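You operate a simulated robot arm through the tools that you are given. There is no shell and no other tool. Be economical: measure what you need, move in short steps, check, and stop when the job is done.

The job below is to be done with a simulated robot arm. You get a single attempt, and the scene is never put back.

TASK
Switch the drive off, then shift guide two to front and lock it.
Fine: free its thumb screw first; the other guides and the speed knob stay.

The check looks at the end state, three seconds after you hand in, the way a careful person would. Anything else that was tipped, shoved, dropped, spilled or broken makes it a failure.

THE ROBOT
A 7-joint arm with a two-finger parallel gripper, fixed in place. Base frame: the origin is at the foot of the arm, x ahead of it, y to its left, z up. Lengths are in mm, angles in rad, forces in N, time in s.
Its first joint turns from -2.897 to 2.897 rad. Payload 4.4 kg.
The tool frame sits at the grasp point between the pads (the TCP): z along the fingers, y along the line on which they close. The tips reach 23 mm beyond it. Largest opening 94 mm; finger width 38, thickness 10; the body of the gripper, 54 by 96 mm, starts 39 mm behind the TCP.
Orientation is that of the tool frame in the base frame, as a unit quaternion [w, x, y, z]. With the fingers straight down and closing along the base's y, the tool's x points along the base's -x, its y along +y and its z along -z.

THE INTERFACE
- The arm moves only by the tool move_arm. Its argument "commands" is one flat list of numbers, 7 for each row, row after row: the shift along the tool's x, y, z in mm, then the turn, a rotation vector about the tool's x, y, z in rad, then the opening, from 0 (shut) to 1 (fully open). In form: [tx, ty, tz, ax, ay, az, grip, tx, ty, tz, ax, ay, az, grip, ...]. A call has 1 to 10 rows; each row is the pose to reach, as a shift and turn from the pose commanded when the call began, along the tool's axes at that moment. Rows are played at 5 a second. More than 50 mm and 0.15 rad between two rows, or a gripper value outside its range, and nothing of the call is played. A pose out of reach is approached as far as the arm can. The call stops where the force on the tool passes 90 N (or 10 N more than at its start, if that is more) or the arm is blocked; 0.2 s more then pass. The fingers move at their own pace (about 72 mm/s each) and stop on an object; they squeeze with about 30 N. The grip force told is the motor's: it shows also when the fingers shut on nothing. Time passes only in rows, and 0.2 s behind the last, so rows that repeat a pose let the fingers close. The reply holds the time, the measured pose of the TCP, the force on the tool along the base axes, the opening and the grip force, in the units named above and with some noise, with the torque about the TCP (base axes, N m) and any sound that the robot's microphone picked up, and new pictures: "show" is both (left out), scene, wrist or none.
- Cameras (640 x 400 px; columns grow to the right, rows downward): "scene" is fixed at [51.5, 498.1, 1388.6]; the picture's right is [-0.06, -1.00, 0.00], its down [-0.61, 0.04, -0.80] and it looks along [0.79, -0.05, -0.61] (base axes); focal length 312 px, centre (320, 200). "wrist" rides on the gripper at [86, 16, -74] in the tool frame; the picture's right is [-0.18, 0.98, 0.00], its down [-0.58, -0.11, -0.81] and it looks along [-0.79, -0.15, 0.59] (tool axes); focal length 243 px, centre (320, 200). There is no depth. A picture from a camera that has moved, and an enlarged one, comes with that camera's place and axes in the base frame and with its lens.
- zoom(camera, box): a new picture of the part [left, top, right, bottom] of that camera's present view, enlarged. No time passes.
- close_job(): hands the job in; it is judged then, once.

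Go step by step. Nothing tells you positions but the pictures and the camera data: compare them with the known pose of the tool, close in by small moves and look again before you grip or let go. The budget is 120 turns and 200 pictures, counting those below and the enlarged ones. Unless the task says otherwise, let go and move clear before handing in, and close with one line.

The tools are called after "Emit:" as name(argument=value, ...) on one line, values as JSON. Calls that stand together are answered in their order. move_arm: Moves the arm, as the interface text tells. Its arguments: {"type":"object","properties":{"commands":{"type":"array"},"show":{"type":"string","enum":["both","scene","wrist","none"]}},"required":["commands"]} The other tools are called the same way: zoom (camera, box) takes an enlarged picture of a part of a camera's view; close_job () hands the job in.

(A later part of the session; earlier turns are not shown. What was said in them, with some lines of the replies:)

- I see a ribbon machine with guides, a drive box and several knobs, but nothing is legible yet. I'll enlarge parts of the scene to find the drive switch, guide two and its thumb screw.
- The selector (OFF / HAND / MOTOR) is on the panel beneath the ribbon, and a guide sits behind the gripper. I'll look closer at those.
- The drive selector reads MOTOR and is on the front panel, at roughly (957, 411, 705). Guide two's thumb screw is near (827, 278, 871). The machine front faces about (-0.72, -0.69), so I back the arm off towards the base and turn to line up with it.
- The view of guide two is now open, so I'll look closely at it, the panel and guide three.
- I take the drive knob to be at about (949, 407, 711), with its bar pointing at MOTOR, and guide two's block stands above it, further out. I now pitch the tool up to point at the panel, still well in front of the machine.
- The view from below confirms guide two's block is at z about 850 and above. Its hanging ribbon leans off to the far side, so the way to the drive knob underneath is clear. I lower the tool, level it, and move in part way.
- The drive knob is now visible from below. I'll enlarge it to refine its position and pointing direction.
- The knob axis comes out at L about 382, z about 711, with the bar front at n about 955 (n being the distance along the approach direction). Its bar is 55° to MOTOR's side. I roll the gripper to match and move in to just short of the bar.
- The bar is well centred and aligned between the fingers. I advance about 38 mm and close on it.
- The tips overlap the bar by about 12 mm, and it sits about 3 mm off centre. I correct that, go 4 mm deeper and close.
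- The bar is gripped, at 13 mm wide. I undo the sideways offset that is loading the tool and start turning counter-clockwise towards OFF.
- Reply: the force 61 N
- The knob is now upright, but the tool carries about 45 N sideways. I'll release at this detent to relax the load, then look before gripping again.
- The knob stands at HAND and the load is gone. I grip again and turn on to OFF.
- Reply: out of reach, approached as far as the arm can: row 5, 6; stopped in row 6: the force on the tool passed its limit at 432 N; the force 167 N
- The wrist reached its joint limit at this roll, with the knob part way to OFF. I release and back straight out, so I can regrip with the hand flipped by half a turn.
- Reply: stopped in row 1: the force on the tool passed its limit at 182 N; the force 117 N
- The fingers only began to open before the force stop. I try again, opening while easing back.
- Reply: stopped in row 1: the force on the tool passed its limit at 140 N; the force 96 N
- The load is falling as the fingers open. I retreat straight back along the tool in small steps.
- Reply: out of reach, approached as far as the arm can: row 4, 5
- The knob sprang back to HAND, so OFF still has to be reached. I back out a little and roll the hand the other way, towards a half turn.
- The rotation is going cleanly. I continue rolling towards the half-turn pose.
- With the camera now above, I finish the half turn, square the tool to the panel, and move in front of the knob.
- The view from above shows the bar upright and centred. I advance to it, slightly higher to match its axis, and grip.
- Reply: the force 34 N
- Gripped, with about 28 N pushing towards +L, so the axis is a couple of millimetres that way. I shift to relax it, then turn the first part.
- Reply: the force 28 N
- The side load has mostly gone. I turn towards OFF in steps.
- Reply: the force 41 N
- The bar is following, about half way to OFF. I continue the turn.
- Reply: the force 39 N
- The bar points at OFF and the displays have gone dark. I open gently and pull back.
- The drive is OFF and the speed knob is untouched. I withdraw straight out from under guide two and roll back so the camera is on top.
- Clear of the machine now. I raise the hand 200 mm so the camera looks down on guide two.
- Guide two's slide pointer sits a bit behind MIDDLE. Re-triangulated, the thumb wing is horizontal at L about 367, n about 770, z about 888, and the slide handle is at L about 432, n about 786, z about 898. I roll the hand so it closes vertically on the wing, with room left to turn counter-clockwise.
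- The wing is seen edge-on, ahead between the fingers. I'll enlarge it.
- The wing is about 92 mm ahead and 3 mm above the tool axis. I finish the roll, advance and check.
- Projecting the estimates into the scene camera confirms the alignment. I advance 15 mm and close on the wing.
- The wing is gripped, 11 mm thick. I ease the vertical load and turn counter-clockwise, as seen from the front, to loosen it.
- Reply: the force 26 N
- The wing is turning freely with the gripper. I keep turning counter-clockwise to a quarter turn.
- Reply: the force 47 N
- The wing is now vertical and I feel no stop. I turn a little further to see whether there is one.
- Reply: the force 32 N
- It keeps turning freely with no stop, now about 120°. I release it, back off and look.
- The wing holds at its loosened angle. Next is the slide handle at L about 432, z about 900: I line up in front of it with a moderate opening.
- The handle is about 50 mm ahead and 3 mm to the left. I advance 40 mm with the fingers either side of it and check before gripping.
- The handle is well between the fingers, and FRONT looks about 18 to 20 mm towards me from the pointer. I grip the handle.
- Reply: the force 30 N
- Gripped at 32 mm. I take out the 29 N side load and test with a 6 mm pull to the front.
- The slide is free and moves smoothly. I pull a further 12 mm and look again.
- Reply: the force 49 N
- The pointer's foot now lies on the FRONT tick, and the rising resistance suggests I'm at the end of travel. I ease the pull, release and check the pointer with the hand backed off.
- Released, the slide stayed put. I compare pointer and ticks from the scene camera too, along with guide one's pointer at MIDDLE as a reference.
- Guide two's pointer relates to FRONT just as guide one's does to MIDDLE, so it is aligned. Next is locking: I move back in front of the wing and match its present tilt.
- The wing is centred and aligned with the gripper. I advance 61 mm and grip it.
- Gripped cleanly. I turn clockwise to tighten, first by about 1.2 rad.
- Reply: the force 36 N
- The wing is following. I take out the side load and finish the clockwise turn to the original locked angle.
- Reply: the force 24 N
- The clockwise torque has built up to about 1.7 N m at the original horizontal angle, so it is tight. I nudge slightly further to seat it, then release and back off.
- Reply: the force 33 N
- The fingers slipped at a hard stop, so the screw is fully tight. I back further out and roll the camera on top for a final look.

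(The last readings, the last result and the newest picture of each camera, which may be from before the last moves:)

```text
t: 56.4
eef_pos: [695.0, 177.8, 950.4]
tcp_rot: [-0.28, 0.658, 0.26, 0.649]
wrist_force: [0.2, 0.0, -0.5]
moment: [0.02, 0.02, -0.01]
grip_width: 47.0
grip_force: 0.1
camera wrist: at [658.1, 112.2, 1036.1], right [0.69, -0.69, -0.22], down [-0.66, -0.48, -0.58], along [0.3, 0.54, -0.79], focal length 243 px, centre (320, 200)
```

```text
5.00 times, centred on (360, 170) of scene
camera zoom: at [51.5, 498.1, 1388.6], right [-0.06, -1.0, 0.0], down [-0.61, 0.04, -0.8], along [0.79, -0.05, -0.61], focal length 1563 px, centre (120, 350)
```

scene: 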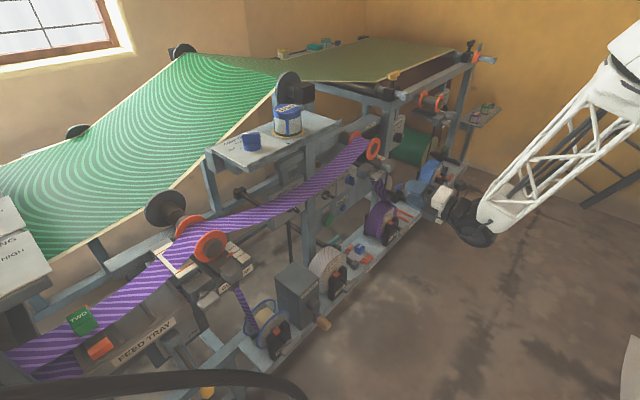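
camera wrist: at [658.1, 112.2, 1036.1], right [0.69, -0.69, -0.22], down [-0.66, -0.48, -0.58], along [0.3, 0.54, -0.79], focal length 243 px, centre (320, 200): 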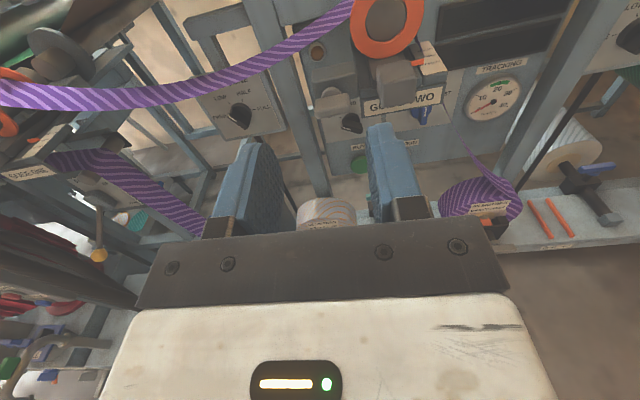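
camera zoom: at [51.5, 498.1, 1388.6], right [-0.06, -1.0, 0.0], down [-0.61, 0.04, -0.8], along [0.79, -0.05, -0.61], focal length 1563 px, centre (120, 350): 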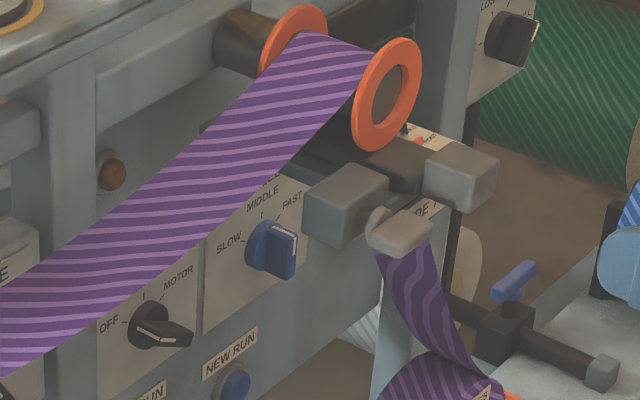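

Everything appears as wanted. One tight look at the pointer against the FRONT tick before handing in.

Emit:
zoom(camera="wrist", box=[395, 35, 435, 65])

```text
13.33 times, centred on (415, 50) of wrist
camera zoom: at [658.1, 112.2, 1036.1], right [0.69, -0.69, -0.22], down [-0.66, -0.48, -0.58], along [0.3, 0.54, -0.79], focal length 3235 px, centre (-947, 2200)
```

zoom: 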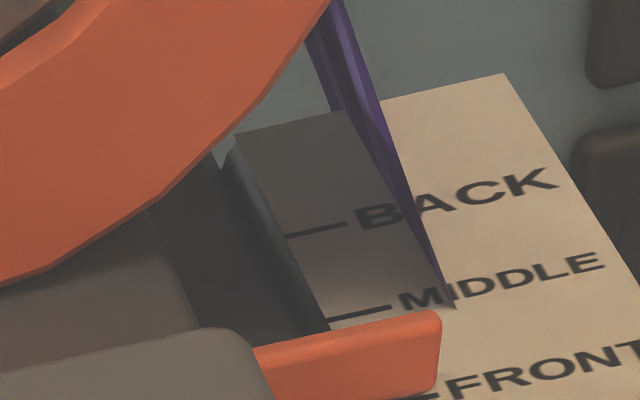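

The pointer stands on FRONT, with the same relation to its tick as it had at MIDDLE. The wing is tight and horizontal, the drive is at OFF, speed is still at MIDDLE, and the hand is clear, so I hand in.

Emit:
close_job()

```text
The job is handed in.
```

The drive is off, and guide two is shifted to FRONT with its thumb screw locked tight; I left the other guides and the speed knob as they were.
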